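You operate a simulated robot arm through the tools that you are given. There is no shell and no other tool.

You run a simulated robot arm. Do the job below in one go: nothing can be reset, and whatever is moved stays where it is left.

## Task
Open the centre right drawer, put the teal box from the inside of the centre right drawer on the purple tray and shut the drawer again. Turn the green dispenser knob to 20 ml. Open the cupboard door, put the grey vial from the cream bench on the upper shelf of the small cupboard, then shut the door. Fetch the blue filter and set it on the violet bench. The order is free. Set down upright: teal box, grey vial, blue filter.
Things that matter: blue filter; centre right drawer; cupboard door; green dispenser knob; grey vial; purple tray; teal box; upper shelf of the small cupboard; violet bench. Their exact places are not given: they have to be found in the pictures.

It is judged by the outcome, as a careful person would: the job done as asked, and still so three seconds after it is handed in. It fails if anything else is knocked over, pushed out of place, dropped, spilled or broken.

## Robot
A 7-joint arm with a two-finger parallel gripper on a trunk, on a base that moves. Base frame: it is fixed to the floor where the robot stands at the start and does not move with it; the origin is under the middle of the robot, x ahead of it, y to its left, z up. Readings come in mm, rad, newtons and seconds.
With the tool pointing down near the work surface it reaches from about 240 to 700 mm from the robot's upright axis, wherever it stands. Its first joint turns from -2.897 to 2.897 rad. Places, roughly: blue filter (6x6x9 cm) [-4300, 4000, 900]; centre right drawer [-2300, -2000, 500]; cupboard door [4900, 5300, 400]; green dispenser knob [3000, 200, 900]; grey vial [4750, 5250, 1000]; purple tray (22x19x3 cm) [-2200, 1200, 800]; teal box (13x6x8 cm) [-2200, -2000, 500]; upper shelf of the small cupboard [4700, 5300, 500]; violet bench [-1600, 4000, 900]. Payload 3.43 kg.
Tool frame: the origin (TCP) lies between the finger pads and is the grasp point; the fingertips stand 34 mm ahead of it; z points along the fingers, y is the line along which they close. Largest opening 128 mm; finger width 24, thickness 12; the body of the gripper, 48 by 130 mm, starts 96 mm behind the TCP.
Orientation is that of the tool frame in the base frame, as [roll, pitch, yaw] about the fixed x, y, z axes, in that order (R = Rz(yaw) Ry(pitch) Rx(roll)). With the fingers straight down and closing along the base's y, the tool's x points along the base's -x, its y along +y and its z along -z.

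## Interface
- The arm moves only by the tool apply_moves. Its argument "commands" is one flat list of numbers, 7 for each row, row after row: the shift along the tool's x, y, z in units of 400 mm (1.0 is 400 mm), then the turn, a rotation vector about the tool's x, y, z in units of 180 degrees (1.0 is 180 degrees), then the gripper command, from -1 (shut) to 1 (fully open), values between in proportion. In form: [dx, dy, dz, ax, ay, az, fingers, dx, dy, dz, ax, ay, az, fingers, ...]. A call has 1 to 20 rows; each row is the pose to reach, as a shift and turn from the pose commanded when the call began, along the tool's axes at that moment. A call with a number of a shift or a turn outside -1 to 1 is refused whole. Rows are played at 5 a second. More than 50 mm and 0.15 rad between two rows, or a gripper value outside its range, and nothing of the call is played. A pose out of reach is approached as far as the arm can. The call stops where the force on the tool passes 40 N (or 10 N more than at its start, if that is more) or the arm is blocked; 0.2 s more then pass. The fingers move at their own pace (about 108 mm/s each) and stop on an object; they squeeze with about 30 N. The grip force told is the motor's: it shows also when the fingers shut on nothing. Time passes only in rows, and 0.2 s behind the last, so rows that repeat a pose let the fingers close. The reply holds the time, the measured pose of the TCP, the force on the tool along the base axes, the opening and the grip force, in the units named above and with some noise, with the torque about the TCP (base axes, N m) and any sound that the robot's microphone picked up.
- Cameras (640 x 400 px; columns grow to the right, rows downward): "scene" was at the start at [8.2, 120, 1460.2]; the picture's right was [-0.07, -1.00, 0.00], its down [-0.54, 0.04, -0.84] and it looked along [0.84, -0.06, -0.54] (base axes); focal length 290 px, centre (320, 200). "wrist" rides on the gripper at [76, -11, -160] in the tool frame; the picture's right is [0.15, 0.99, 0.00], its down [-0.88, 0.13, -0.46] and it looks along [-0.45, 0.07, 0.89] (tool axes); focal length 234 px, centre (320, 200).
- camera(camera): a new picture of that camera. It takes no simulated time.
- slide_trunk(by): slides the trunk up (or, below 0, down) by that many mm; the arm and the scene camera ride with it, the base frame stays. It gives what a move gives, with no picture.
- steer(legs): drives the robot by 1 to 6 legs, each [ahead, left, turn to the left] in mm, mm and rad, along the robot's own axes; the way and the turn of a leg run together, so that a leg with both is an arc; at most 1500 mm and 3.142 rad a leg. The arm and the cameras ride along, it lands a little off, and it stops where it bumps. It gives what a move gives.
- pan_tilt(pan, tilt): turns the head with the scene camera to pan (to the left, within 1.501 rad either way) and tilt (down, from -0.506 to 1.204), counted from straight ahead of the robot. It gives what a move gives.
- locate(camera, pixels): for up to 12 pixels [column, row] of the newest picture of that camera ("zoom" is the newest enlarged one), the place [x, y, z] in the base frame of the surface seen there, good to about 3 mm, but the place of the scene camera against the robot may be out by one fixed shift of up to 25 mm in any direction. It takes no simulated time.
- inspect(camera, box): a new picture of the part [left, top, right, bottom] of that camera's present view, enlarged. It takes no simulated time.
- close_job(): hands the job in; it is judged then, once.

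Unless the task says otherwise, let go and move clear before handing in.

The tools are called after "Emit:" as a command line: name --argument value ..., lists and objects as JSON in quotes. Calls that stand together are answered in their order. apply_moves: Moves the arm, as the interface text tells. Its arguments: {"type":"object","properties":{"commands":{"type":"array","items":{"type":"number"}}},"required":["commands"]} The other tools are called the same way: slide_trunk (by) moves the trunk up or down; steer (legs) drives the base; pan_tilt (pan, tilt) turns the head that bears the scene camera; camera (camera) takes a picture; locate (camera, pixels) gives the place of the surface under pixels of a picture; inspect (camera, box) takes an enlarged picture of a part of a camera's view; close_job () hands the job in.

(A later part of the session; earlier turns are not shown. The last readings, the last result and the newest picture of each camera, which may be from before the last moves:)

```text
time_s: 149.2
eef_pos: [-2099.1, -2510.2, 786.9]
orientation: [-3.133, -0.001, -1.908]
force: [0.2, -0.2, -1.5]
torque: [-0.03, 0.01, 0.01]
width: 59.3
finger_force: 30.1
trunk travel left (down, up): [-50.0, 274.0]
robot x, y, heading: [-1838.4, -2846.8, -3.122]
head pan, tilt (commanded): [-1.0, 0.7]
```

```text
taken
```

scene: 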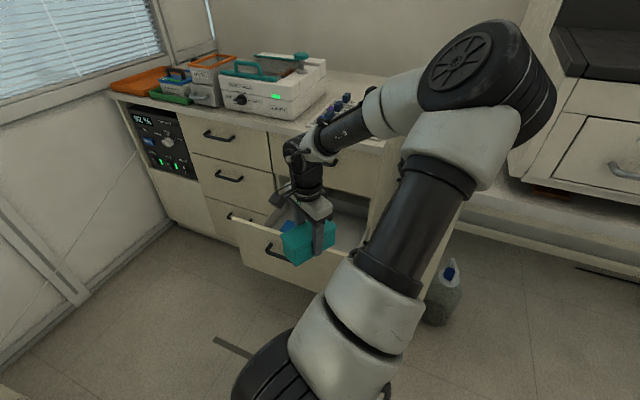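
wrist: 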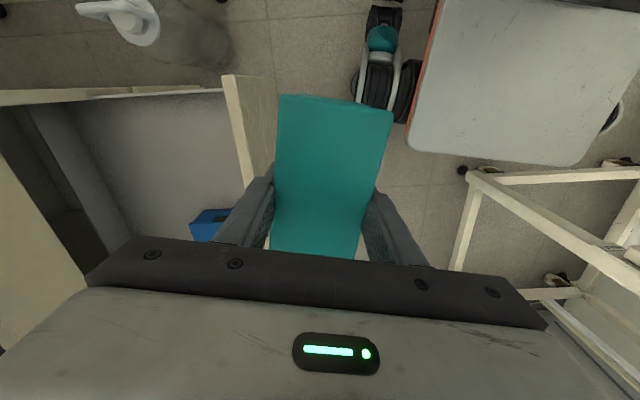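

The reverse direction works (yaw now -1.908). I'll locate the elbow for safety and continue turning to yaw ≈ -2.956.

Emit:
locate --camera "scene" --pixels '[[480, 60], [545, 100], [460, 140], [530, 120], [380, 100]]'

Emit:
apply_moves --commands '[0, 0, 0, 0, 0, 0.042, -1, 0, 0, 0, 0, 0, 0.084, -1, 0, 0, 0, 0, 0, 0.126, -1, 0, 0, 0, 0, 0, 0.168, -1, 0, 0, 0, 0, 0, 0.21, -1, 0, 0, 0, 0, 0, 0.252, -1, 0, 0, 0, 0, 0, 0.294, -1, 0, 0, 0, 0, 0, 0.334, -1]'

Emit:
camera --camera "scene"

Emit:
camera --camera "wrist"

```text
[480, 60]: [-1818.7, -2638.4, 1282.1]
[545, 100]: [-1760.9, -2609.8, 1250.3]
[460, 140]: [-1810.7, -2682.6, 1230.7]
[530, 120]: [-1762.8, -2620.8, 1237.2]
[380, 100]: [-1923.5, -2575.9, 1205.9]
```

```text
time_s: 151.0
eef_pos: [-2101.0, -2509.1, 785.0]
orientation: [-3.136, 0.007, -2.952]
force: [-0.2, 0.5, -1.2]
torque: [0.02, -0.01, 0.02]
width: 59.7
finger_force: 29.6
trunk travel left (down, up): [-50.0, 274.0]
robot x, y, heading: [-1841.1, -2847.2, -3.121]
head pan, tilt (commanded): [-1.0, 0.7]
```

```text
taken
```

scene: 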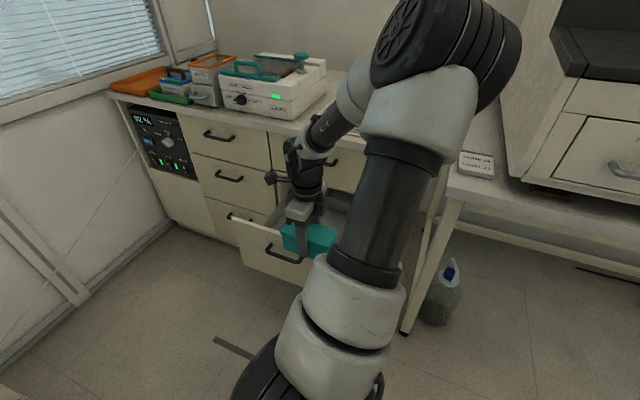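

```text
taken
```

wrist: 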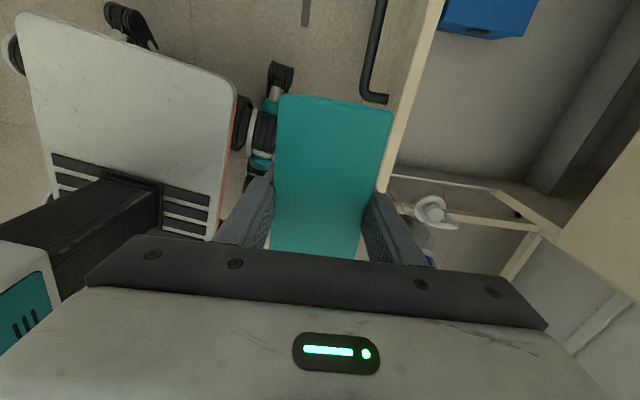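

The yaw -2.95 pose is comfortable. The drawer front is beside the right finger; I'll locate its top edge from the wrist camera for the push.

Emit:
locate --camera "wrist" --pixels '[[400, 60], [415, 60], [432, 30], [420, 90], [405, 130], [397, 110], [385, 98], [380, 30]]'

Emit:
inspect --camera "wrist" --box '[220, 60, 480, 270]'

```text
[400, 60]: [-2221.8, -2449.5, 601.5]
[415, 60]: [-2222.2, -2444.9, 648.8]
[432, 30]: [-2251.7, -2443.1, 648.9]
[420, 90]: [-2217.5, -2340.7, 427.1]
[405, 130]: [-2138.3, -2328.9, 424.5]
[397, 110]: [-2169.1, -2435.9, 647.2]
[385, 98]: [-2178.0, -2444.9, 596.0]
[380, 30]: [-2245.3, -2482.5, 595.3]
```

```text
1.90 times, centred on (350, 165) of wrist
```

zoom: 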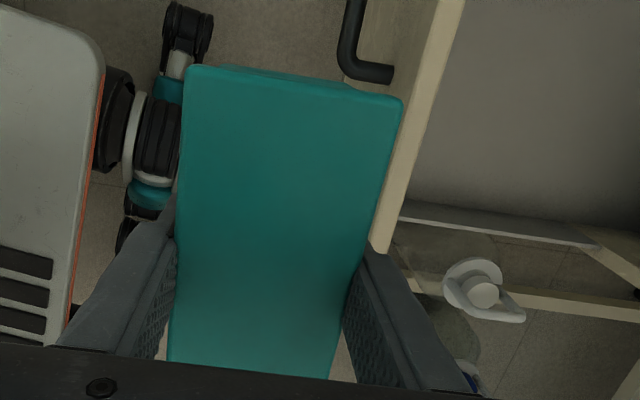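

The drawer face at x≈-2222 is y≈-2450, 80 mm from the TCP; its top edge is z=649. I'll back off slightly, tilt the tool 18° (fingertips forward) and descend to z≈655.

Emit:
apply_moves --commands '[0, -0.02, 0.06, -0.02, 0, 0, -1, 0, -0.0375, 0.13, -0.04, 0, 0, -1, 0, -0.0375, 0.2, -0.06, 0, 0, -1, 0, -0.0375, 0.27, -0.08, 0, 0, -1, 0, -0.0375, 0.325, -0.1, 0, 0, -1]'

Emit:
camera --camera "wrist"

Emit:
inspect --camera "scene" --box '[200, 120, 420, 320]'

```text
time_s: 152.2
eef_pos: [-2097.0, -2527.2, 655.6]
orientation: [2.836, 0.006, -2.951]
force: [-0.6, 0.8, -0.9]
torque: [0.0, -0.01, 0.0]
width: 59.4
finger_force: 29.8
trunk travel left (down, up): [-50.0, 274.0]
robot x, y, heading: [-1838.8, -2849.5, -3.124]
head pan, tilt (commanded): [-1.0, 0.7]
```

```text
taken
```

wrist: 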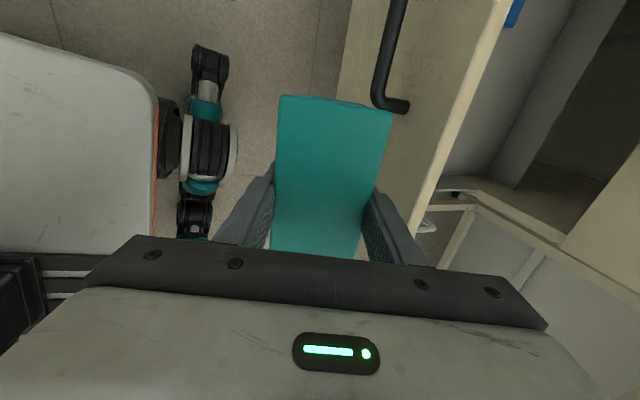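

```text
2.00 times, centred on (310, 220) of scene
```

zoom: 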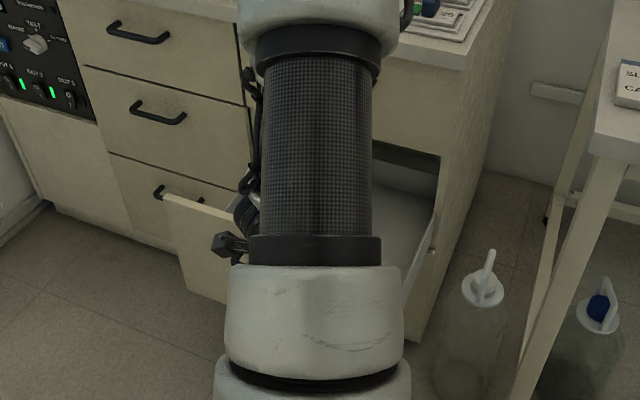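

Geometry looks right: fingertip foremost, box clear of the handle's height. I'll shift 15 mm right and begin pushing along the drawer axis, about 110 mm, then check.

Emit:
apply_moves --commands '[-0.0375, 0.02, 0.006, 0, 0, 0, -1, -0.0375, 0.06, 0.019, 0, 0, 0, -1, -0.0375, 0.1, 0.031, 0, 0, 0, -1, -0.0375, 0.14, 0.044, 0, 0, 0, -1, -0.0375, 0.18, 0.0566, 0, 0, 0, -1, -0.0375, 0.22, 0.069, 0, 0, 0, -1, -0.0375, 0.26, 0.082, 0, 0, 0, -1]'

Emit:
camera --camera "wrist"

Emit:
camera --camera "scene"

```text
time_s: 153.8
eef_pos: [-2101.7, -2414.7, 655.7]
orientation: [2.831, 0.006, -2.952]
force: [0.1, 0.0, -1.2]
torque: [0.02, -0.01, -0.01]
width: 59.7
finger_force: 29.8
trunk travel left (down, up): [-50.0, 274.0]
robot x, y, heading: [-1838.6, -2847.5, -3.121]
head pan, tilt (commanded): [-1.0, 0.7]
```

```text
taken
```

wrist: 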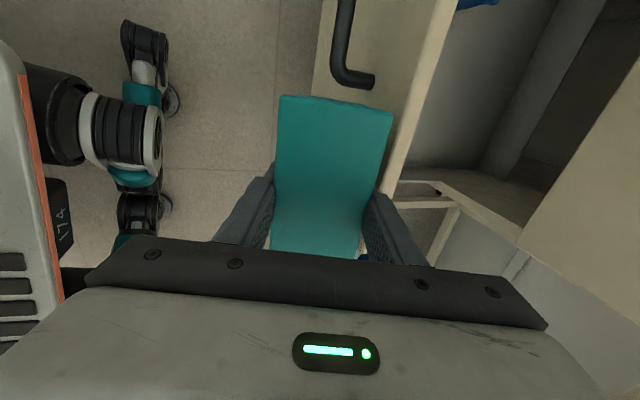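

```text
taken
```

scene: 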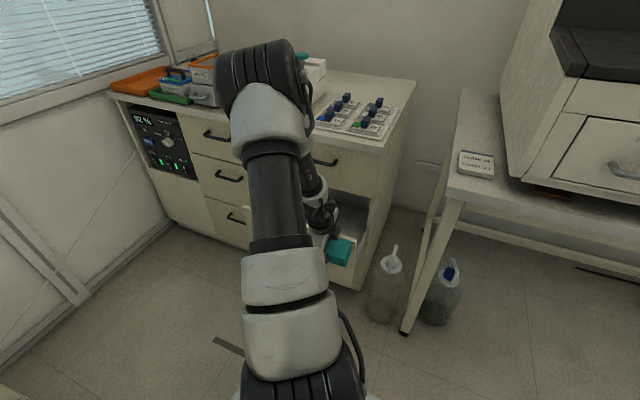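

No force built up; I'll check with the wrist camera whether the drawer front moved along.

Emit:
locate --camera "wrist" --pixels '[[410, 80], [385, 60], [425, 50], [370, 80], [400, 130], [395, 170]]'

Emit:
inspect --camera "wrist" --box '[300, 60, 480, 260]'

```text
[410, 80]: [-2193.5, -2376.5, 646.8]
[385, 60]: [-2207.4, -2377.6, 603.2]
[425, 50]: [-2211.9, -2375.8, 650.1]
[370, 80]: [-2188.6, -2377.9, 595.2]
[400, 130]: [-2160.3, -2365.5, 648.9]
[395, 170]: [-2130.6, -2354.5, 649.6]
```

```text
2.00 times, centred on (390, 160) of wrist
```

zoom: 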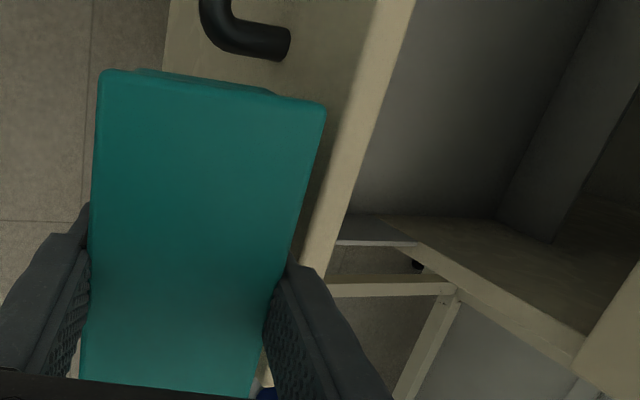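

The drawer has moved in by 68 mm, pushed by the finger with negligible force. I'll keep pushing the remaining ~217 mm, slowly at the end.

Emit:
apply_moves --commands '[0, 0.05, 0.0157, 0, 0, 0, -1, 0, 0.1, 0.0314, 0, 0, 0, -1, 0, 0.15, 0.047, 0, 0, 0, -1, 0, 0.2, 0.063, 0, 0, 0, -1, 0, 0.25, 0.0785, 0, 0, 0, -1, 0, 0.3, 0.094, 0, 0, 0, -1, 0, 0.35, 0.11, 0, 0, 0, -1, 0, 0.4, 0.1255, 0, 0, 0, -1, 0, 0.44, 0.138, 0, 0, 0, -1, 0, 0.47, 0.1475, 0, 0, 0, -1]'

Emit:
camera --camera "wrist"

Emit:
camera --camera "scene"

```text
time_s: 156.0
eef_pos: [-2139.5, -2222.0, 656.3]
orientation: [2.835, 0.007, -2.951]
force: [0.4, 0.4, -0.8]
torque: [0.02, 0.01, -0.01]
width: 59.6
finger_force: 29.8
trunk travel left (down, up): [-50.0, 274.0]
robot x, y, heading: [-1836.4, -2849.5, -3.121]
head pan, tilt (commanded): [-1.0, 0.7]
```

```text
taken
```

wrist: 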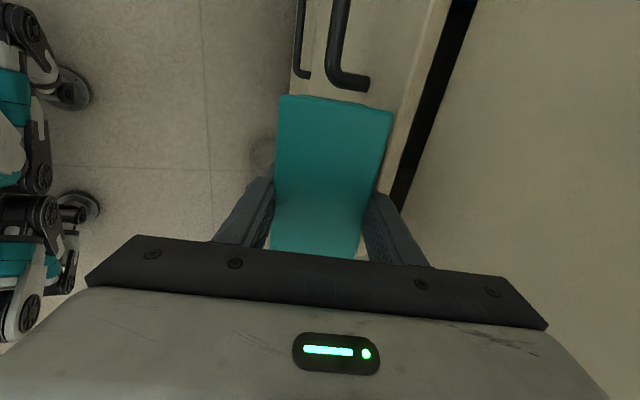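

```text
taken
```

scene: 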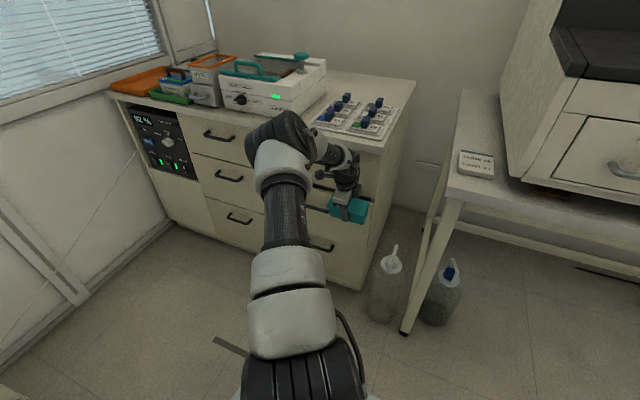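

The drawer is nearly shut; a dark gap remains at [430,120] in the wrist view. I'll finish with small steps until it meets the stop.

Emit:
apply_moves --commands '[0, 0.02, 0.0063, 0, 0, 0, -1, 0, 0.035, 0.011, 0, 0, 0, -1, 0, 0.045, 0.0141, 0, 0, 0, -1, 0, 0.055, 0.0173, 0, 0, 0, -1]'

Emit:
inspect --camera "wrist" --box '[280, 0, 520, 200]'

Emit:
camera --camera "wrist"

```text
time_s: 157.0
eef_pos: [-2143.8, -2198.8, 656.6]
orientation: [2.834, 0.007, -2.952]
force: [0.4, -0.2, -1.9]
torque: [-0.02, 0.02, 0.02]
width: 59.4
finger_force: 29.8
trunk travel left (down, up): [-50.0, 274.0]
robot x, y, heading: [-1839.6, -2851.5, -3.119]
head pan, tilt (commanded): [-1.0, 0.7]
```

```text
2.00 times, centred on (400, 100) of wrist
```

zoom: 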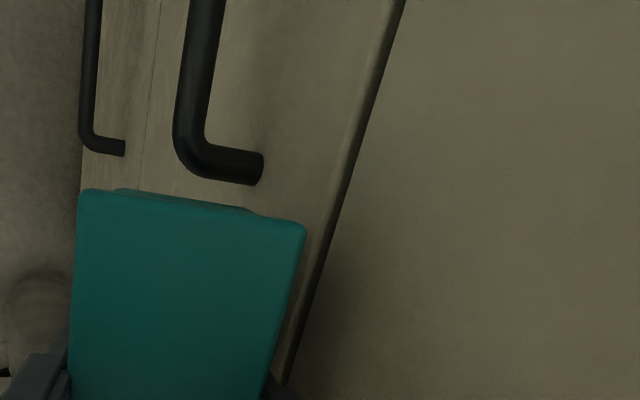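

```text
taken
```

wrist: 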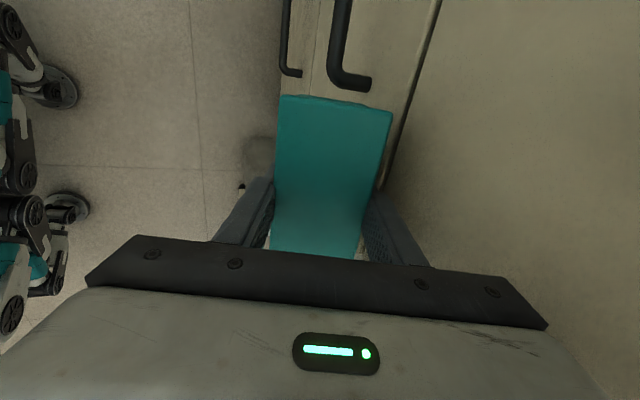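

The seam is now narrow. I'll compare the middle drawer's face with the upper drawer's face to see whether it's flush.

Emit:
locate --camera "wrist" --pixels '[[405, 60], [395, 100], [445, 60], [440, 100], [460, 30], [410, 30], [425, 45], [305, 60]]'

```text
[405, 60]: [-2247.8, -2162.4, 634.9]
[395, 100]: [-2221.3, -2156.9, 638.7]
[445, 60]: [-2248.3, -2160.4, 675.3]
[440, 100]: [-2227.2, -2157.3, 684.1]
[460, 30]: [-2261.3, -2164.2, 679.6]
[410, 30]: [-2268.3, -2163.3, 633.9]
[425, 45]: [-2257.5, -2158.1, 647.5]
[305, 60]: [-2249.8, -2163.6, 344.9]
```

The faces are flush to within about 2 mm. I'll press a few more millimetres to confirm the end stop.

Emit:
apply_moves --commands '[0, 0.008, 0.0025, 0, 0, 0, -1, 0, 0.014, 0.0044, 0, 0, 0, -1, 0, 0.02, 0.0063, 0, 0, 0, -1]'

Emit:
camera --camera "wrist"

Emit:
locate --camera "wrist" --pixels '[[405, 60], [395, 100], [445, 60], [440, 100], [410, 30]]'

```text
time_s: 157.8
eef_pos: [-2143.5, -2193.7, 657.6]
orientation: [2.835, 0.007, -2.952]
force: [4.2, -11.8, 3.5]
torque: [0.04, -0.02, -0.17]
width: 59.4
finger_force: 30.0
trunk travel left (down, up): [-50.0, 274.0]
robot x, y, heading: [-1838.4, -2850.3, -3.12]
head pan, tilt (commanded): [-1.0, 0.7]
```

```text
taken
```

wrist: 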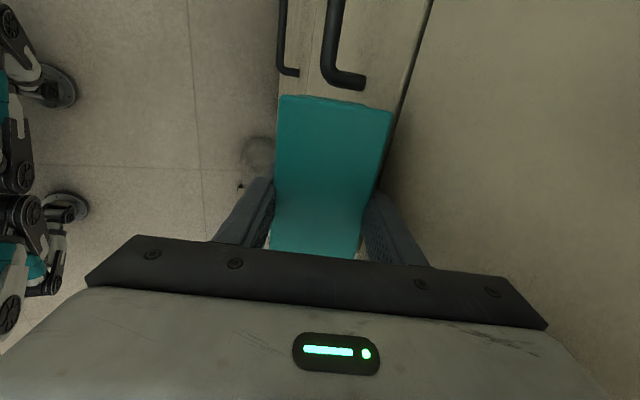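

```text
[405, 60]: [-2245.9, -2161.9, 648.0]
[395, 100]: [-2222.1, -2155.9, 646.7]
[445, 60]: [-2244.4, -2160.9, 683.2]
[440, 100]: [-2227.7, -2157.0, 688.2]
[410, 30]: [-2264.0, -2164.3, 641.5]
```

The push met the end stop (about 12 N), so the drawer is shut. I'll retreat from it, un-tilt and rise.

Emit:
apply_moves --commands '[0, -0.0953, -0.0302, 0, 0, 0, -1, 0, -0.1907, -0.0604, 0, 0, 0, -1, 0, -0.2514, -0.1583, 0.0244, 0, 0, -1, 0, -0.3122, -0.2562, 0.0488, 0, 0, -1, 0, -0.367, -0.364, 0.0732, 0, 0, -1, 0, -0.4298, -0.46, 0.0976, 0, 0, -1]'

Emit:
camera --camera "scene"

```text
time_s: 159.2
eef_pos: [-2104.5, -2408.5, 780.4]
orientation: [-3.141, 0.006, -2.951]
force: [0.5, 0.0, -1.0]
torque: [-0.02, -0.04, 0.02]
width: 59.7
finger_force: 30.1
trunk travel left (down, up): [-50.0, 274.0]
robot x, y, heading: [-1841.9, -2851.3, -3.123]
head pan, tilt (commanded): [-1.0, 0.7]
```

```text
taken
```

scene: 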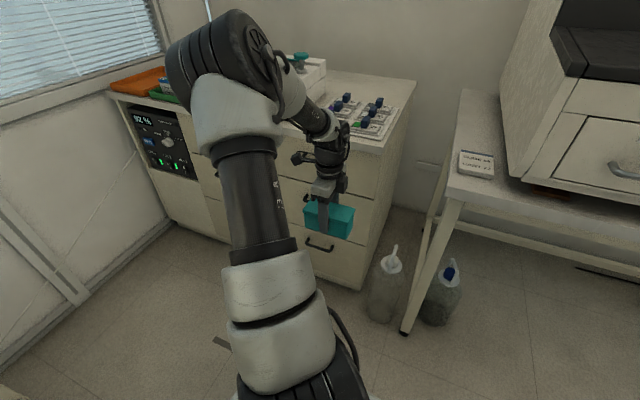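

The drawer is shut in the picture. I'll swing the arm with the box back to a carrying pose in front of the robot, in two parts.

Emit:
apply_moves --commands '[0.028, -0.0457, -0.0136, 0, 0, -0.0434, -1, 0.056, -0.0915, -0.0273, 0, 0, -0.0868, -1, 0.084, -0.1372, -0.0409, 0, 0, -0.1302, -1, 0.1116, -0.1829, -0.0545, 0, 0, -0.1736, -1, 0.1395, -0.2286, -0.0682, 0, 0, -0.217, -1, 0.1675, -0.2744, -0.0818, 0, 0, -0.2605, -1, 0.1954, -0.3201, -0.0955, 0, 0, -0.3039, -1, 0.2233, -0.3658, -0.1091, 0, 0, -0.3473, -1, 0.2512, -0.4115, -0.1227, 0, 0, -0.3907, -1, 0.2791, -0.4573, -0.1364, 0, 0, -0.4341, -1, 0.307, -0.503, -0.15, 0, 0, -0.4775, -1]'

```text
time_s: 161.6
eef_pos: [-2187.4, -2628.4, 839.7]
orientation: [-3.134, 0.002, -1.449]
force: [0.7, -0.5, -2.3]
torque: [0.0, -0.01, 0.03]
width: 59.5
finger_force: 30.0
trunk travel left (down, up): [-50.0, 274.0]
robot x, y, heading: [-1843.2, -2850.0, -3.126]
head pan, tilt (commanded): [-1.0, 0.7]
```

Emit:
apply_moves --commands '[0.0478, 0.0249, -0.0091, 0, 0, -0.0425, -1, 0.0956, 0.0497, -0.0182, 0, 0, -0.085, -1, 0.1435, 0.0746, -0.0273, 0, 0, -0.1275, -1, 0.1913, 0.0995, -0.0364, 0, 0, -0.17, -1, 0.2391, 0.1243, -0.0455, 0, 0, -0.2125, -1, 0.2869, 0.1492, -0.0545, 0, 0, -0.2551, -1, 0.3347, 0.174, -0.0636, 0, 0, -0.2976, -1, 0.3825, 0.1989, -0.0727, 0, 0, -0.3401, -1, 0.4304, 0.2238, -0.0818, 0, 0, -0.3826, -1, 0.4782, 0.2486, -0.0909, 0, 0, -0.4251, -1, 0.526, 0.2735, -0.1, 0, 0, -0.4676, -1]'

Emit:
slide_trunk --by 100

Emit:
camera --camera "scene"

```text
time_s: 164.0
eef_pos: [-2270.3, -2850.3, 876.7]
orientation: [-3.137, -0.008, 0.02]
force: [-0.6, 0.8, -1.1]
torque: [-0.01, 0.02, 0.02]
width: 59.8
finger_force: 29.6
trunk travel left (down, up): [-50.0, 274.0]
robot x, y, heading: [-1842.7, -2845.2, -3.116]
head pan, tilt (commanded): [-1.0, 0.7]
```

```text
time_s: 165.3
eef_pos: [-2269.5, -2849.9, 977.2]
orientation: [-3.137, -0.008, 0.017]
force: [0.0, -0.1, -1.9]
torque: [0.01, -0.01, -0.03]
width: 59.6
finger_force: 30.1
trunk travel left (down, up): [-150.0, 174.0]
robot x, y, heading: [-1841.5, -2849.3, -3.12]
head pan, tilt (commanded): [-1.0, 0.7]
```

```text
taken
```

scene: 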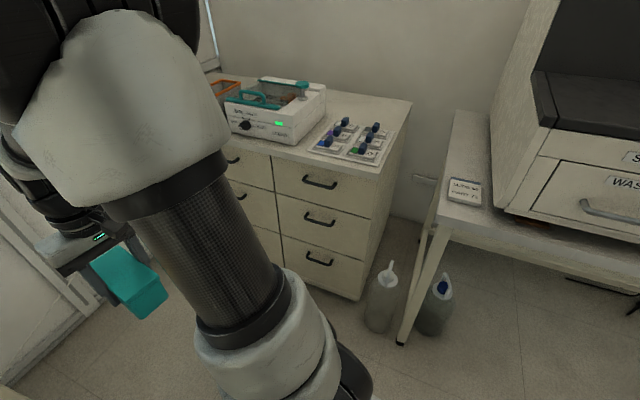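

Drawer shut, box held level in front. I'll back out along the same path I came in by, in stages.

Emit:
steer --legs '[[-151, -162, -0.0216], [-643, -37, 0], [-450, -150, 0]]'

```text
time_s: 173.2
eef_pos: [-1017.6, -2490.9, 977.1]
orientation: [-3.137, -0.006, 0.0]
force: [0.0, -1.0, -0.6]
torque: [0.01, 0.01, 0.0]
width: 59.6
finger_force: 30.2
trunk travel left (down, up): [-150.0, 174.0]
robot x, y, heading: [-588.7, -2494.8, -3.141]
head pan, tilt (commanded): [-1.0, 0.7]
```

At [-589,-2495] with heading π. I'll continue back out past the chair and the keyboard shelf.

Emit:
steer --legs '[[-492, -145, 0], [-297, -233, 0], [-480, -12, 0]]'

```text
time_s: 181.1
eef_pos: [254.9, -2096.0, 977.8]
orientation: [-3.139, -0.006, 0.008]
force: [-0.7, -0.4, -0.8]
torque: [-0.01, 0.01, 0.04]
width: 59.5
finger_force: 29.9
trunk travel left (down, up): [-150.0, 174.0]
robot x, y, heading: [685.5, -2096.1, -3.134]
head pan, tilt (commanded): [-1.0, 0.7]
```

Emit:
steer --legs '[[-402, -270, -0.008], [0, -1000, 0], [0, -780, 0]]'

```text
time_s: 201.3
eef_pos: [610.4, -60.0, 976.6]
orientation: [-3.137, -0.007, 0.035]
force: [-0.2, 0.1, -0.7]
torque: [-0.02, -0.01, 0.0]
width: 59.7
finger_force: 30.3
trunk travel left (down, up): [-150.0, 174.0]
robot x, y, heading: [1038.7, -50.0, -3.106]
head pan, tilt (commanded): [-1.0, 0.7]
```

Back in the main aisle at [1039,-50]. I'll straighten the heading and drive along the corridor toward the grey bench's far end.

Emit:
steer --legs '[[0, 0, -0.036], [1500, 0, 0], [1400, 0, 0]]'

```text
time_s: 215.6
eef_pos: [-2263.3, -70.7, 976.2]
orientation: [-3.139, -0.008, 0.015]
force: [-0.6, 0.0, -0.5]
torque: [-0.01, -0.04, -0.02]
width: 59.6
finger_force: 30.0
trunk travel left (down, up): [-150.0, 174.0]
robot x, y, heading: [-1833.6, -68.9, -3.122]
head pan, tilt (commanded): [-1.0, 0.7]
```

Emit:
steer --legs '[[1050, -80, -0.02]]'

Emit:
pan_tilt --pan -1.3 --tilt 0.5

Emit:
camera --camera "scene"

Emit:
pan_tilt --pan -0.5 --tilt 0.5

Emit:
camera --camera "scene"

```text
time_s: 221.1
eef_pos: [-3319.1, 28.0, 976.0]
orientation: [-3.138, -0.008, -0.02]
force: [-0.1, -0.5, -1.5]
torque: [-0.03, 0.02, 0.02]
width: 59.5
finger_force: 30.2
trunk travel left (down, up): [-150.0, 174.0]
robot x, y, heading: [-2892.1, 11.6, 3.119]
head pan, tilt (commanded): [-1.0, 0.7]
```

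```text
time_s: 221.9
eef_pos: [-3320.6, 27.6, 976.6]
orientation: [-3.136, -0.007, -0.022]
force: [-0.7, -0.9, -0.8]
torque: [-0.03, 0.03, -0.01]
width: 59.6
finger_force: 30.1
trunk travel left (down, up): [-150.0, 174.0]
robot x, y, heading: [-2891.1, 13.0, 3.124]
head pan, tilt (commanded): [-1.3, 0.499]
```

```text
taken
```

scene: 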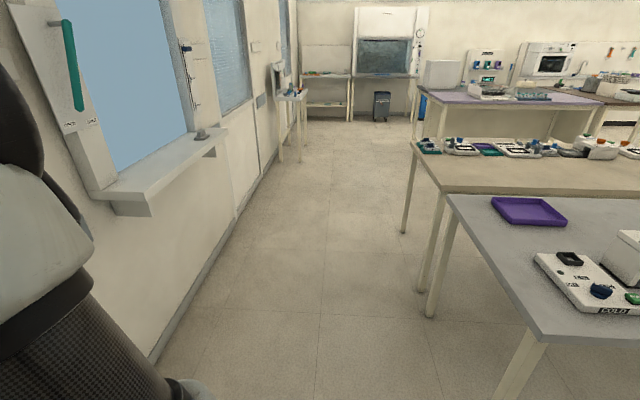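

```text
time_s: 223.0
eef_pos: [-3320.8, 28.1, 977.4]
orientation: [-3.139, -0.009, -0.021]
force: [-0.3, -0.3, -1.0]
torque: [0.01, 0.02, 0.01]
width: 59.7
finger_force: 29.4
trunk travel left (down, up): [-150.0, 174.0]
robot x, y, heading: [-2889.7, 11.3, 3.119]
head pan, tilt (commanded): [-0.499, 0.499]
```

```text
taken
```

scene: 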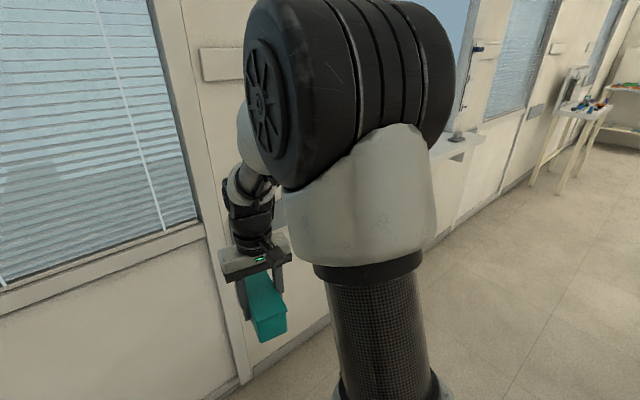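

The aisle past the bench's end is clear and the purple tray is at [527,210] in the first view. I'll raise the trunk, turn around to face the bench end, then strafe alongside the tray.

Emit:
slide_trunk --by 120

Emit:
steer --legs '[[0, 0, -3.119], [0, 1100, 0]]'

Emit:
pan_tilt --pan 0.25 --tilt 0.7

Emit:
camera --camera "scene"

```text
time_s: 224.5
eef_pos: [-3320.0, 28.6, 1096.8]
orientation: [-3.139, -0.006, -0.021]
force: [1.1, -0.8, -1.9]
torque: [-0.03, -0.01, -0.01]
width: 59.5
finger_force: 29.9
trunk travel left (down, up): [-270.0, 54.0]
robot x, y, heading: [-2887.8, 9.1, 3.121]
head pan, tilt (commanded): [-0.499, 0.499]
```

```text
time_s: 243.1
eef_pos: [-2439.5, 1124.8, 1096.7]
orientation: [-3.138, -0.006, 3.126]
force: [-0.3, 0.2, -0.7]
torque: [0.0, 0.0, -0.02]
width: 59.4
finger_force: 30.0
trunk travel left (down, up): [-270.0, 54.0]
robot x, y, heading: [-2870.5, 1138.2, -0.016]
head pan, tilt (commanded): [-0.499, 0.499]
```

```text
time_s: 244.2
eef_pos: [-2438.9, 1124.8, 1097.4]
orientation: [-3.138, -0.008, 3.126]
force: [0.5, -0.5, -0.6]
torque: [-0.01, 0.0, -0.01]
width: 59.6
finger_force: 30.2
trunk travel left (down, up): [-270.0, 54.0]
robot x, y, heading: [-2869.5, 1135.0, -0.017]
head pan, tilt (commanded): [0.25, 0.7]
```

```text
taken
```

scene: 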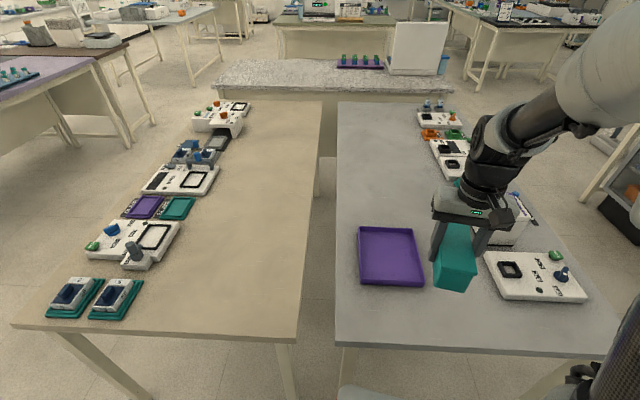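

The purple tray is clearly visible at [390,257] on the grey bench. I'll locate its corners and inside.

Emit:
locate --camera "scene" --pixels '[[360, 228], [412, 230], [424, 286], [361, 281], [390, 257], [376, 245], [408, 270], [345, 335], [340, 345], [365, 255], [418, 258], [330, 300]]'

Emit:
inspect --camera "scene" --box '[330, 200, 490, 310]'

```text
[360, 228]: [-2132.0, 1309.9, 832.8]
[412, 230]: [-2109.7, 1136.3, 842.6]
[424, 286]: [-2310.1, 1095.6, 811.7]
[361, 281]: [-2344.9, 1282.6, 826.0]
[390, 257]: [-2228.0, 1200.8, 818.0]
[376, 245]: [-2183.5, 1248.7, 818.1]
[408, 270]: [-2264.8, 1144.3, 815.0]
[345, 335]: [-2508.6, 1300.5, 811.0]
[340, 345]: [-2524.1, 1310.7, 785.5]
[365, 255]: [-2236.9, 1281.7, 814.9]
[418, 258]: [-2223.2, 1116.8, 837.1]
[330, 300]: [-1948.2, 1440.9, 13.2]
```

```text
3.64 times, centred on (410, 255) of scene
```

zoom: 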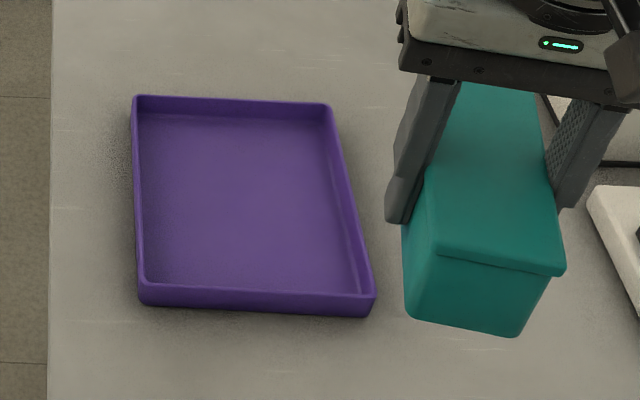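

Emit:
locate --camera "zoom" --pixels '[[137, 98], [327, 105], [370, 295], [144, 286], [155, 125], [315, 122], [345, 285], [155, 278], [245, 200], [80, 200]]'

```text
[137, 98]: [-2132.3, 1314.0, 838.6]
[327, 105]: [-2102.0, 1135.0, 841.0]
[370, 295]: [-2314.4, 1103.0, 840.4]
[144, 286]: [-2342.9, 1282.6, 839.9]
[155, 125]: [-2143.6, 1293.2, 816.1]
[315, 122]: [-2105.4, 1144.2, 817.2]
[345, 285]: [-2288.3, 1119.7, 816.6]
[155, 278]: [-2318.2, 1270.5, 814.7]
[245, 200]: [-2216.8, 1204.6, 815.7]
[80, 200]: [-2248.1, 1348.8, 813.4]
```

The tray's rim corners give a centre of about [-2215,1198] after correction, floor z≈806, turned ~0.147 rad. I'll carry the box over it, turn to match, then lower the trunk.

Emit:
apply_moves --commands '[-0.09, 0.031, 0, 0, 0, -0.009, -1, -0.185, 0.064, 0, 0, 0, -0.018, -1, -0.28, 0.096, 0, 0, 0, -0.027, -1, -0.375, 0.128, 0, 0, 0, -0.036, -1, -0.47, 0.16, 0, 0, 0, -0.045, -1, -0.557, 0.191, 0, 0, 0, -0.052, -1]'

Emit:
slide_trunk --by -160

Emit:
camera --camera "wrist"

Emit:
camera --camera "scene"

```text
time_s: 245.6
eef_pos: [-2215.3, 1198.4, 1092.4]
orientation: [-3.141, -0.01, -2.992]
force: [-1.1, 0.2, -1.3]
torque: [0.0, -0.02, -0.01]
width: 59.4
finger_force: 30.1
trunk travel left (down, up): [-270.0, 54.0]
robot x, y, heading: [-2872.3, 1138.1, -0.016]
head pan, tilt (commanded): [0.25, 0.7]
```

```text
time_s: 247.4
eef_pos: [-2215.6, 1198.5, 933.8]
orientation: [-3.139, -0.007, -2.993]
force: [1.0, 0.3, -0.6]
torque: [-0.01, 0.01, 0.02]
width: 59.6
finger_force: 29.8
trunk travel left (down, up): [-110.0, 214.0]
robot x, y, heading: [-2872.5, 1138.0, -0.011]
head pan, tilt (commanded): [0.25, 0.7]
```

```text
taken
```

wrist: 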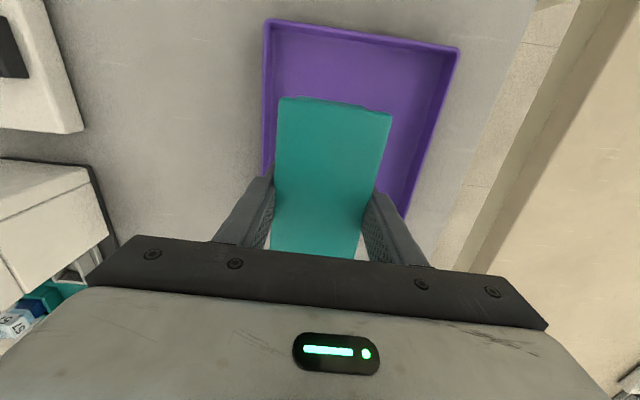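

```text
taken
```

scene: 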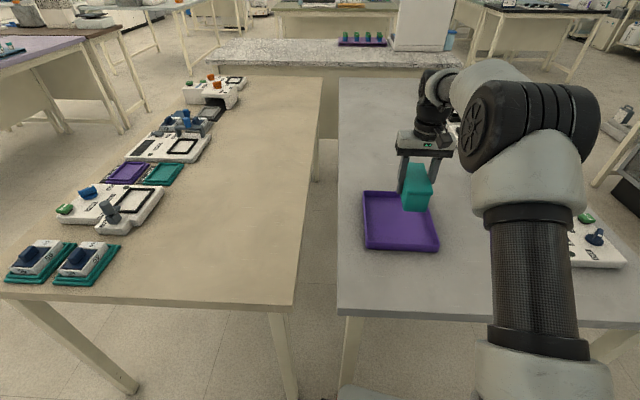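

The box hovers above the tray. I'll verify the tray's rim with the wrist camera before lowering.

Emit:
locate --camera "wrist" --pixels '[[268, 23], [455, 50], [264, 165], [405, 205], [360, 80], [415, 110], [270, 100], [500, 120]]'

```text
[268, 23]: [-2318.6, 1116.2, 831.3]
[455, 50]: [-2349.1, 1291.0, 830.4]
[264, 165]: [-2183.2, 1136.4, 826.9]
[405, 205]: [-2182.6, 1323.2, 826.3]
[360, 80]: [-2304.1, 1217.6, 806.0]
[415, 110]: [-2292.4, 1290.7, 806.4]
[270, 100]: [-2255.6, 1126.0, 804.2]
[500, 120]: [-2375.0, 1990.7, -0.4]
```

The wrist camera puts the tray centre at about [-2228,1219] (so the scene shift is fixed in the base frame: about +6,-10,+10). I'll shift there and lower the box to just touch the tray floor.

Emit:
apply_moves --commands '[0.023, 0.055, 0.04, 0, 0, 0, -1, 0.023, 0.055, 0.1, 0, 0, 0, -1, 0.023, 0.055, 0.15, 0, 0, 0, -1, 0.023, 0.055, 0.185, 0, 0, 0, -1, 0.023, 0.055, 0.2, 0, 0, 0, -1]'

```text
time_s: 248.7
eef_pos: [-2229.7, 1217.1, 852.7]
orientation: [-3.139, -0.007, -2.992]
force: [0.1, -0.4, -1.4]
torque: [0.01, -0.02, -0.01]
width: 59.9
finger_force: 30.2
trunk travel left (down, up): [-110.0, 214.0]
robot x, y, heading: [-2865.9, 1135.9, -0.015]
head pan, tilt (commanded): [0.25, 0.7]
```

Still about a millimetre off with no contact force. I'll lower in 1 mm steps, then release.

Emit:
apply_moves --commands '[0, 0, 0.003, 0, 0, 0, -1, 0, 0, 0.006, 0, 0, 0, -1, 0, 0, 0.008, 0, 0, 0, -1]'

```text
time_s: 249.4
eef_pos: [-2229.4, 1218.0, 850.9]
orientation: [-3.139, -0.005, -2.993]
force: [-0.7, -0.7, 2.7]
torque: [0.17, -0.23, -0.01]
width: 59.6
finger_force: 30.0
trunk travel left (down, up): [-110.0, 214.0]
robot x, y, heading: [-2869.3, 1133.8, -0.01]
head pan, tilt (commanded): [0.25, 0.7]
```

Contact is felt (+2.7 N). I'll open the fingers and rise straight up.

Emit:
apply_moves --commands '[0, 0, 0, 0, 0, 0, -0.02, 0, 0, 0, 0, 0, 0, 0.3, 0, 0, 0, 0, 0, 0, 0.3, 0, 0, -0.08, 0, 0, 0, 0.3, 0, 0, -0.18, 0, 0, 0, 0.3, 0, 0, -0.28, 0, 0, 0, 0.3, 0, 0, -0.38, 0, 0, 0, 0.3]'

Emit:
camera --camera "wrist"

Emit:
camera --camera "scene"

```text
time_s: 251.1
eef_pos: [-2227.4, 1217.8, 1001.9]
orientation: [-3.141, -0.007, -2.994]
force: [0.5, 1.6, -0.2]
torque: [-0.03, 0.01, 0.01]
width: 83.0
finger_force: 0.0
trunk travel left (down, up): [-110.0, 214.0]
robot x, y, heading: [-2869.4, 1136.7, -0.015]
head pan, tilt (commanded): [0.25, 0.7]
```

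```text
taken
```

wrist: 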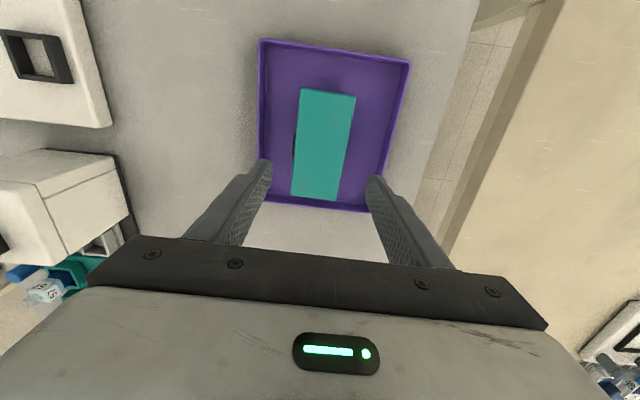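

```text
taken
```

scene: 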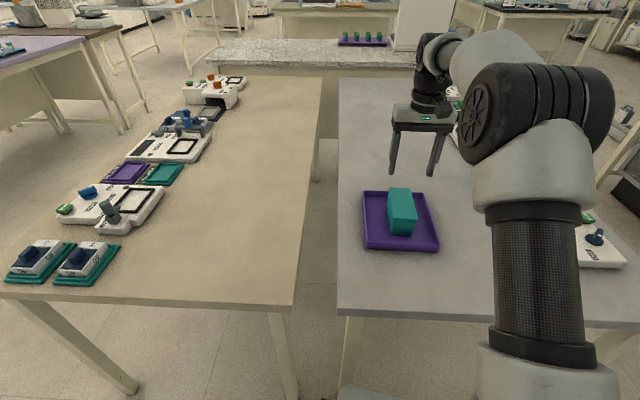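

The teal box stands in the purple tray. I'll retract the arm and head up the aisle toward the blue filter.

Emit:
apply_moves --commands '[0.1, -0.025, 0, 0, 0, 0.0095, 0, 0.2, -0.05, 0, 0, 0, 0.019, -0.3, 0.3, -0.075, 0, 0, 0, 0.028, -0.6, 0.4, -0.1, 0, 0, 0, 0.037, -1, 0.5, -0.125, 0, 0, 0, 0.047, -1, 0.559, -0.139, 0, 0, 0, 0.052, -1]'

Emit:
pan_tilt --pan 1.4 --tilt 0.45

Emit:
camera --camera "scene"

```text
time_s: 252.4
eef_pos: [-2441.3, 1130.2, 1004.8]
orientation: [-3.137, -0.008, 3.126]
force: [0.4, 0.2, 0.3]
torque: [-0.01, 0.03, 0.0]
width: 0.0
finger_force: 30.3
trunk travel left (down, up): [-110.0, 214.0]
robot x, y, heading: [-2868.7, 1136.5, -0.015]
head pan, tilt (commanded): [0.25, 0.7]
```

```text
time_s: 253.8
eef_pos: [-2440.1, 1130.2, 1005.8]
orientation: [-3.137, -0.005, 3.125]
force: [0.2, -0.3, -0.1]
torque: [-0.02, 0.02, 0.02]
width: 0.0
finger_force: 29.9
trunk travel left (down, up): [-110.0, 214.0]
robot x, y, heading: [-2868.6, 1135.2, -0.013]
head pan, tilt (commanded): [1.4, 0.45]
```

```text
taken
```

scene: 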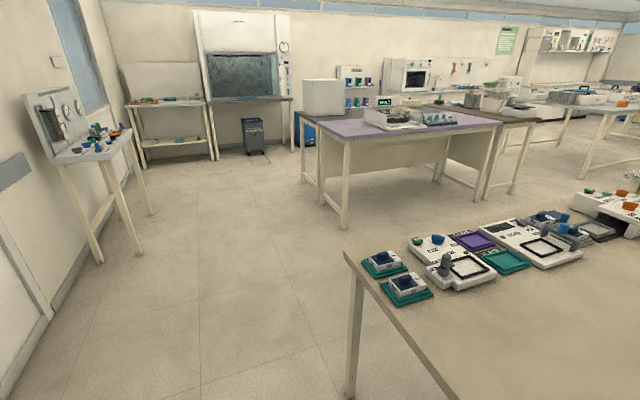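

The small table with instruments ([90,140]) stands on the left wall, and the violet bench is at [410,130]. I'll zoom in and locate.

Emit:
inspect --camera "scene" --box '[10, 70, 190, 200]'

Emit:
inspect --camera "scene" --box '[300, 70, 540, 220]'

Emit:
locate --camera "scene" --pixels '[[90, 145], [110, 140], [140, 250], [98, 262], [345, 225], [340, 140], [320, 130], [490, 122], [365, 120], [355, 255], [155, 213], [80, 158]]'

```text
3.08 times, centred on (100, 135) of scene
```

zoom: 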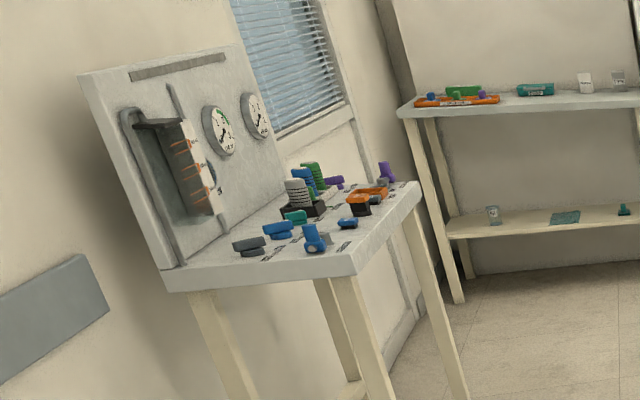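

```text
2.67 times, centred on (420, 145) of scene
```

zoom: 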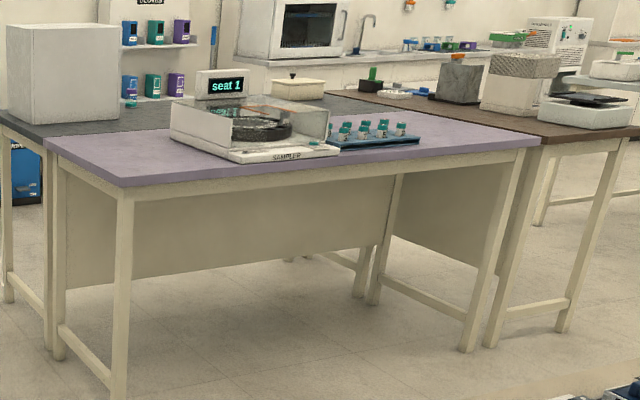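

```text
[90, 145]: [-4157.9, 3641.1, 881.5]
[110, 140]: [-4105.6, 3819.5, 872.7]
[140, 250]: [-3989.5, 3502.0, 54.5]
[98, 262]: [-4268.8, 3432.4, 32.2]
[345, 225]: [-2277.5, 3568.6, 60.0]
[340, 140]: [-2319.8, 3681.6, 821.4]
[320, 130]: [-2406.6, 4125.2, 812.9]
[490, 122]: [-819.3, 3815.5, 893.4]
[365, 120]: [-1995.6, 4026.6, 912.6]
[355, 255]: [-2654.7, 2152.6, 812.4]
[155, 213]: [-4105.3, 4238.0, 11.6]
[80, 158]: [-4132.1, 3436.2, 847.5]
```

The small table carries a rack with grey, blue and green cylinders ([305,180] in the zoom), near the stated filter place. I'll drive up the aisle, keeping clear of the tan bench, then turn to face that table.

Emit:
steer --legs '[[-230, 0, 0.014], [0, 1000, 0], [0, 850, 0]]'

Emit:
steer --legs '[[0, 0, 3.0]]'

Emit:
pan_tilt --pan -0.6 --tilt 0.4

Emit:
camera --camera "scene"

```text
time_s: 273.5
eef_pos: [-2688.6, 3017.5, 1004.4]
orientation: [-3.138, -0.006, -3.13]
force: [-0.1, 0.5, -0.2]
torque: [0.0, -0.01, 0.0]
width: 0.0
finger_force: 30.3
trunk travel left (down, up): [-110.0, 214.0]
robot x, y, heading: [-3119.0, 3011.7, 0.013]
head pan, tilt (commanded): [1.4, 0.45]
```

```text
time_s: 281.0
eef_pos: [-3540.8, 3083.9, 1004.7]
orientation: [-3.139, -0.008, -0.168]
force: [0.3, 0.4, 0.5]
torque: [-0.02, 0.01, 0.06]
width: 0.3
finger_force: 29.7
trunk travel left (down, up): [-110.0, 214.0]
robot x, y, heading: [-3117.3, 3009.9, 2.97]
head pan, tilt (commanded): [1.4, 0.45]
```

```text
time_s: 282.9
eef_pos: [-3541.6, 3084.6, 1005.2]
orientation: [-3.139, -0.008, -0.17]
force: [0.4, -0.5, -0.4]
torque: [0.01, -0.02, 0.01]
width: 0.0
finger_force: 29.9
trunk travel left (down, up): [-110.0, 214.0]
robot x, y, heading: [-3117.8, 3012.6, 2.977]
head pan, tilt (commanded): [-0.6, 0.4]
```

```text
taken
```

scene: 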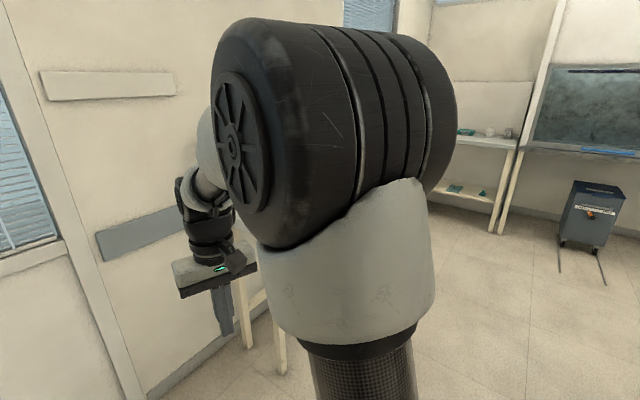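

The elbow blocks the view of the table from here. I'll move over to stand in front of the table and look from there.

Emit:
steer --legs '[[0, 0, 0.166], [0, -750, 0], [250, 0, 0]]'

Emit:
pan_tilt --pan 0.3 --tilt 0.6

Emit:
camera --camera "scene"

Emit:
pan_tilt --pan -0.6 --tilt 0.6

Emit:
camera --camera "scene"

Emit:
camera --camera "wrist"

```text
time_s: 292.7
eef_pos: [-3789.8, 3781.9, 1004.3]
orientation: [-3.139, -0.007, -0.019]
force: [0.1, 0.2, 0.0]
torque: [0.02, 0.01, 0.0]
width: 0.0
finger_force: 30.0
trunk travel left (down, up): [-110.0, 214.0]
robot x, y, heading: [-3359.2, 3774.5, 3.129]
head pan, tilt (commanded): [-0.6, 0.4]
```

```text
time_s: 293.9
eef_pos: [-3790.4, 3781.8, 1005.8]
orientation: [-3.138, -0.007, -0.021]
force: [0.4, 0.2, 0.1]
torque: [0.0, 0.01, -0.01]
width: 0.0
finger_force: 29.8
trunk travel left (down, up): [-110.0, 214.0]
robot x, y, heading: [-3361.5, 3773.6, 3.125]
head pan, tilt (commanded): [0.3, 0.6]
```

```text
taken
```

scene: 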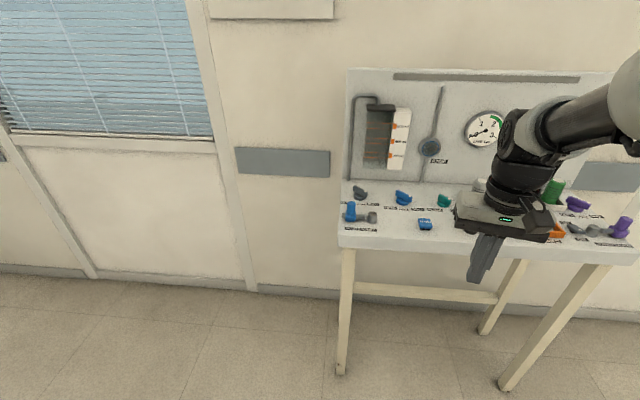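

```text
time_s: 295.1
eef_pos: [-3790.7, 3782.0, 1004.4]
orientation: [-3.137, -0.006, -0.02]
force: [0.3, -0.2, 0.3]
torque: [-0.04, 0.0, 0.01]
width: 0.0
finger_force: 30.7
trunk travel left (down, up): [-110.0, 214.0]
robot x, y, heading: [-3360.0, 3774.1, 3.115]
head pan, tilt (commanded): [-0.6, 0.6]
```

```text
taken
```

scene: 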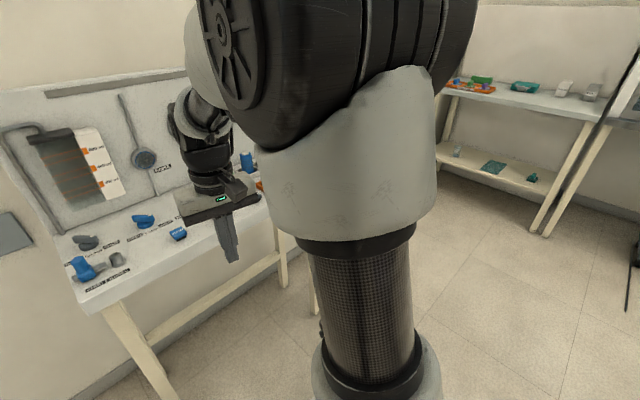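

```text
taken
```

wrist: 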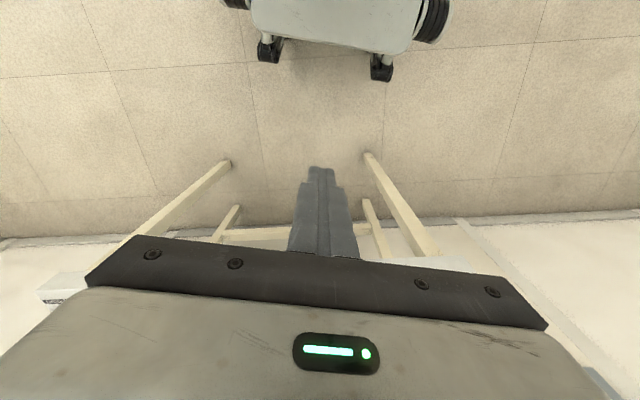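

The rack is hidden behind the gripper in the first view. I'll strafe right so the table is left of the arm in view.

Emit:
steer --legs '[[-150, -500, 0.01]]'

Emit:
pan_tilt --pan 0.45 --tilt 0.5

Emit:
camera --camera "scene"

```text
time_s: 300.5
eef_pos: [-3632.6, 4276.4, 1004.9]
orientation: [-3.137, -0.006, -0.017]
force: [-0.6, -0.1, -0.1]
torque: [0.0, -0.03, 0.01]
width: 0.2
finger_force: 30.0
trunk travel left (down, up): [-110.0, 214.0]
robot x, y, heading: [-3202.4, 4271.6, 3.127]
head pan, tilt (commanded): [-0.6, 0.6]
```

```text
time_s: 301.8
eef_pos: [-3632.7, 4276.3, 1003.8]
orientation: [-3.14, -0.007, -0.015]
force: [-0.3, -0.9, 0.7]
torque: [-0.03, 0.0, -0.01]
width: 0.0
finger_force: 30.0
trunk travel left (down, up): [-110.0, 214.0]
robot x, y, heading: [-3204.3, 4271.9, 3.126]
head pan, tilt (commanded): [0.45, 0.499]
```

```text
taken
```

scene: 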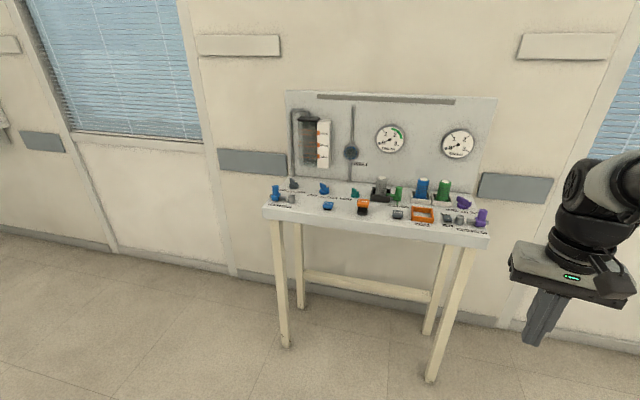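

Now the whole table is in view: blue cylinder at [422,188], green one at [444,188], grey at [381,188]. I'll zoom in and locate them.

Emit:
inspect --camera "scene" --box '[255, 150, 505, 260]'

Emit:
inspect --camera "scene" --box '[340, 160, 500, 250]'

Emit:
locate --camera "scene" --pixels '[[422, 184], [422, 195], [444, 184], [381, 185], [276, 190], [325, 188], [328, 206], [264, 210], [486, 240], [290, 178], [490, 185], [420, 215]]'

```text
2.56 times, centred on (380, 205) of scene
```

zoom: 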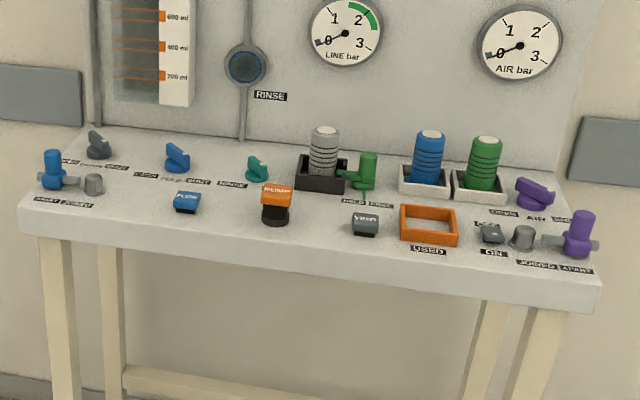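

```text
4.00 times, centred on (420, 205) of scene
```

zoom: 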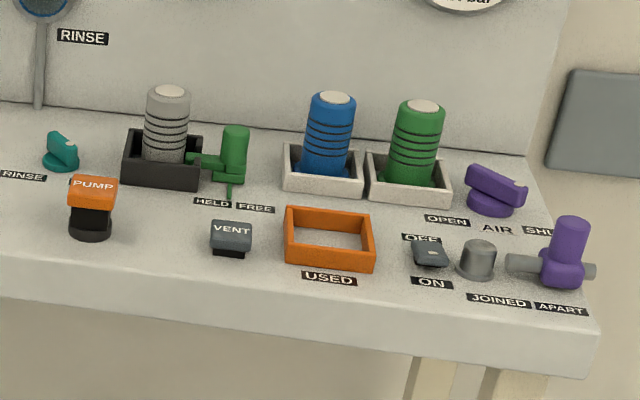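

```text
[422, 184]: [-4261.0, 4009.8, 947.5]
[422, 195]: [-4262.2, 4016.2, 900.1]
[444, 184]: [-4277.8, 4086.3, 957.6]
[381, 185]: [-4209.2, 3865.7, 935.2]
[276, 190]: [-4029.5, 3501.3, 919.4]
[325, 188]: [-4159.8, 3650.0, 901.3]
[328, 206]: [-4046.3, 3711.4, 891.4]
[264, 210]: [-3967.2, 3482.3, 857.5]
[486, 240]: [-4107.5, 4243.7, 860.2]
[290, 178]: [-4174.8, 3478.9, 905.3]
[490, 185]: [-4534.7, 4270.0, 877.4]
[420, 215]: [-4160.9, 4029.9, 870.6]
```

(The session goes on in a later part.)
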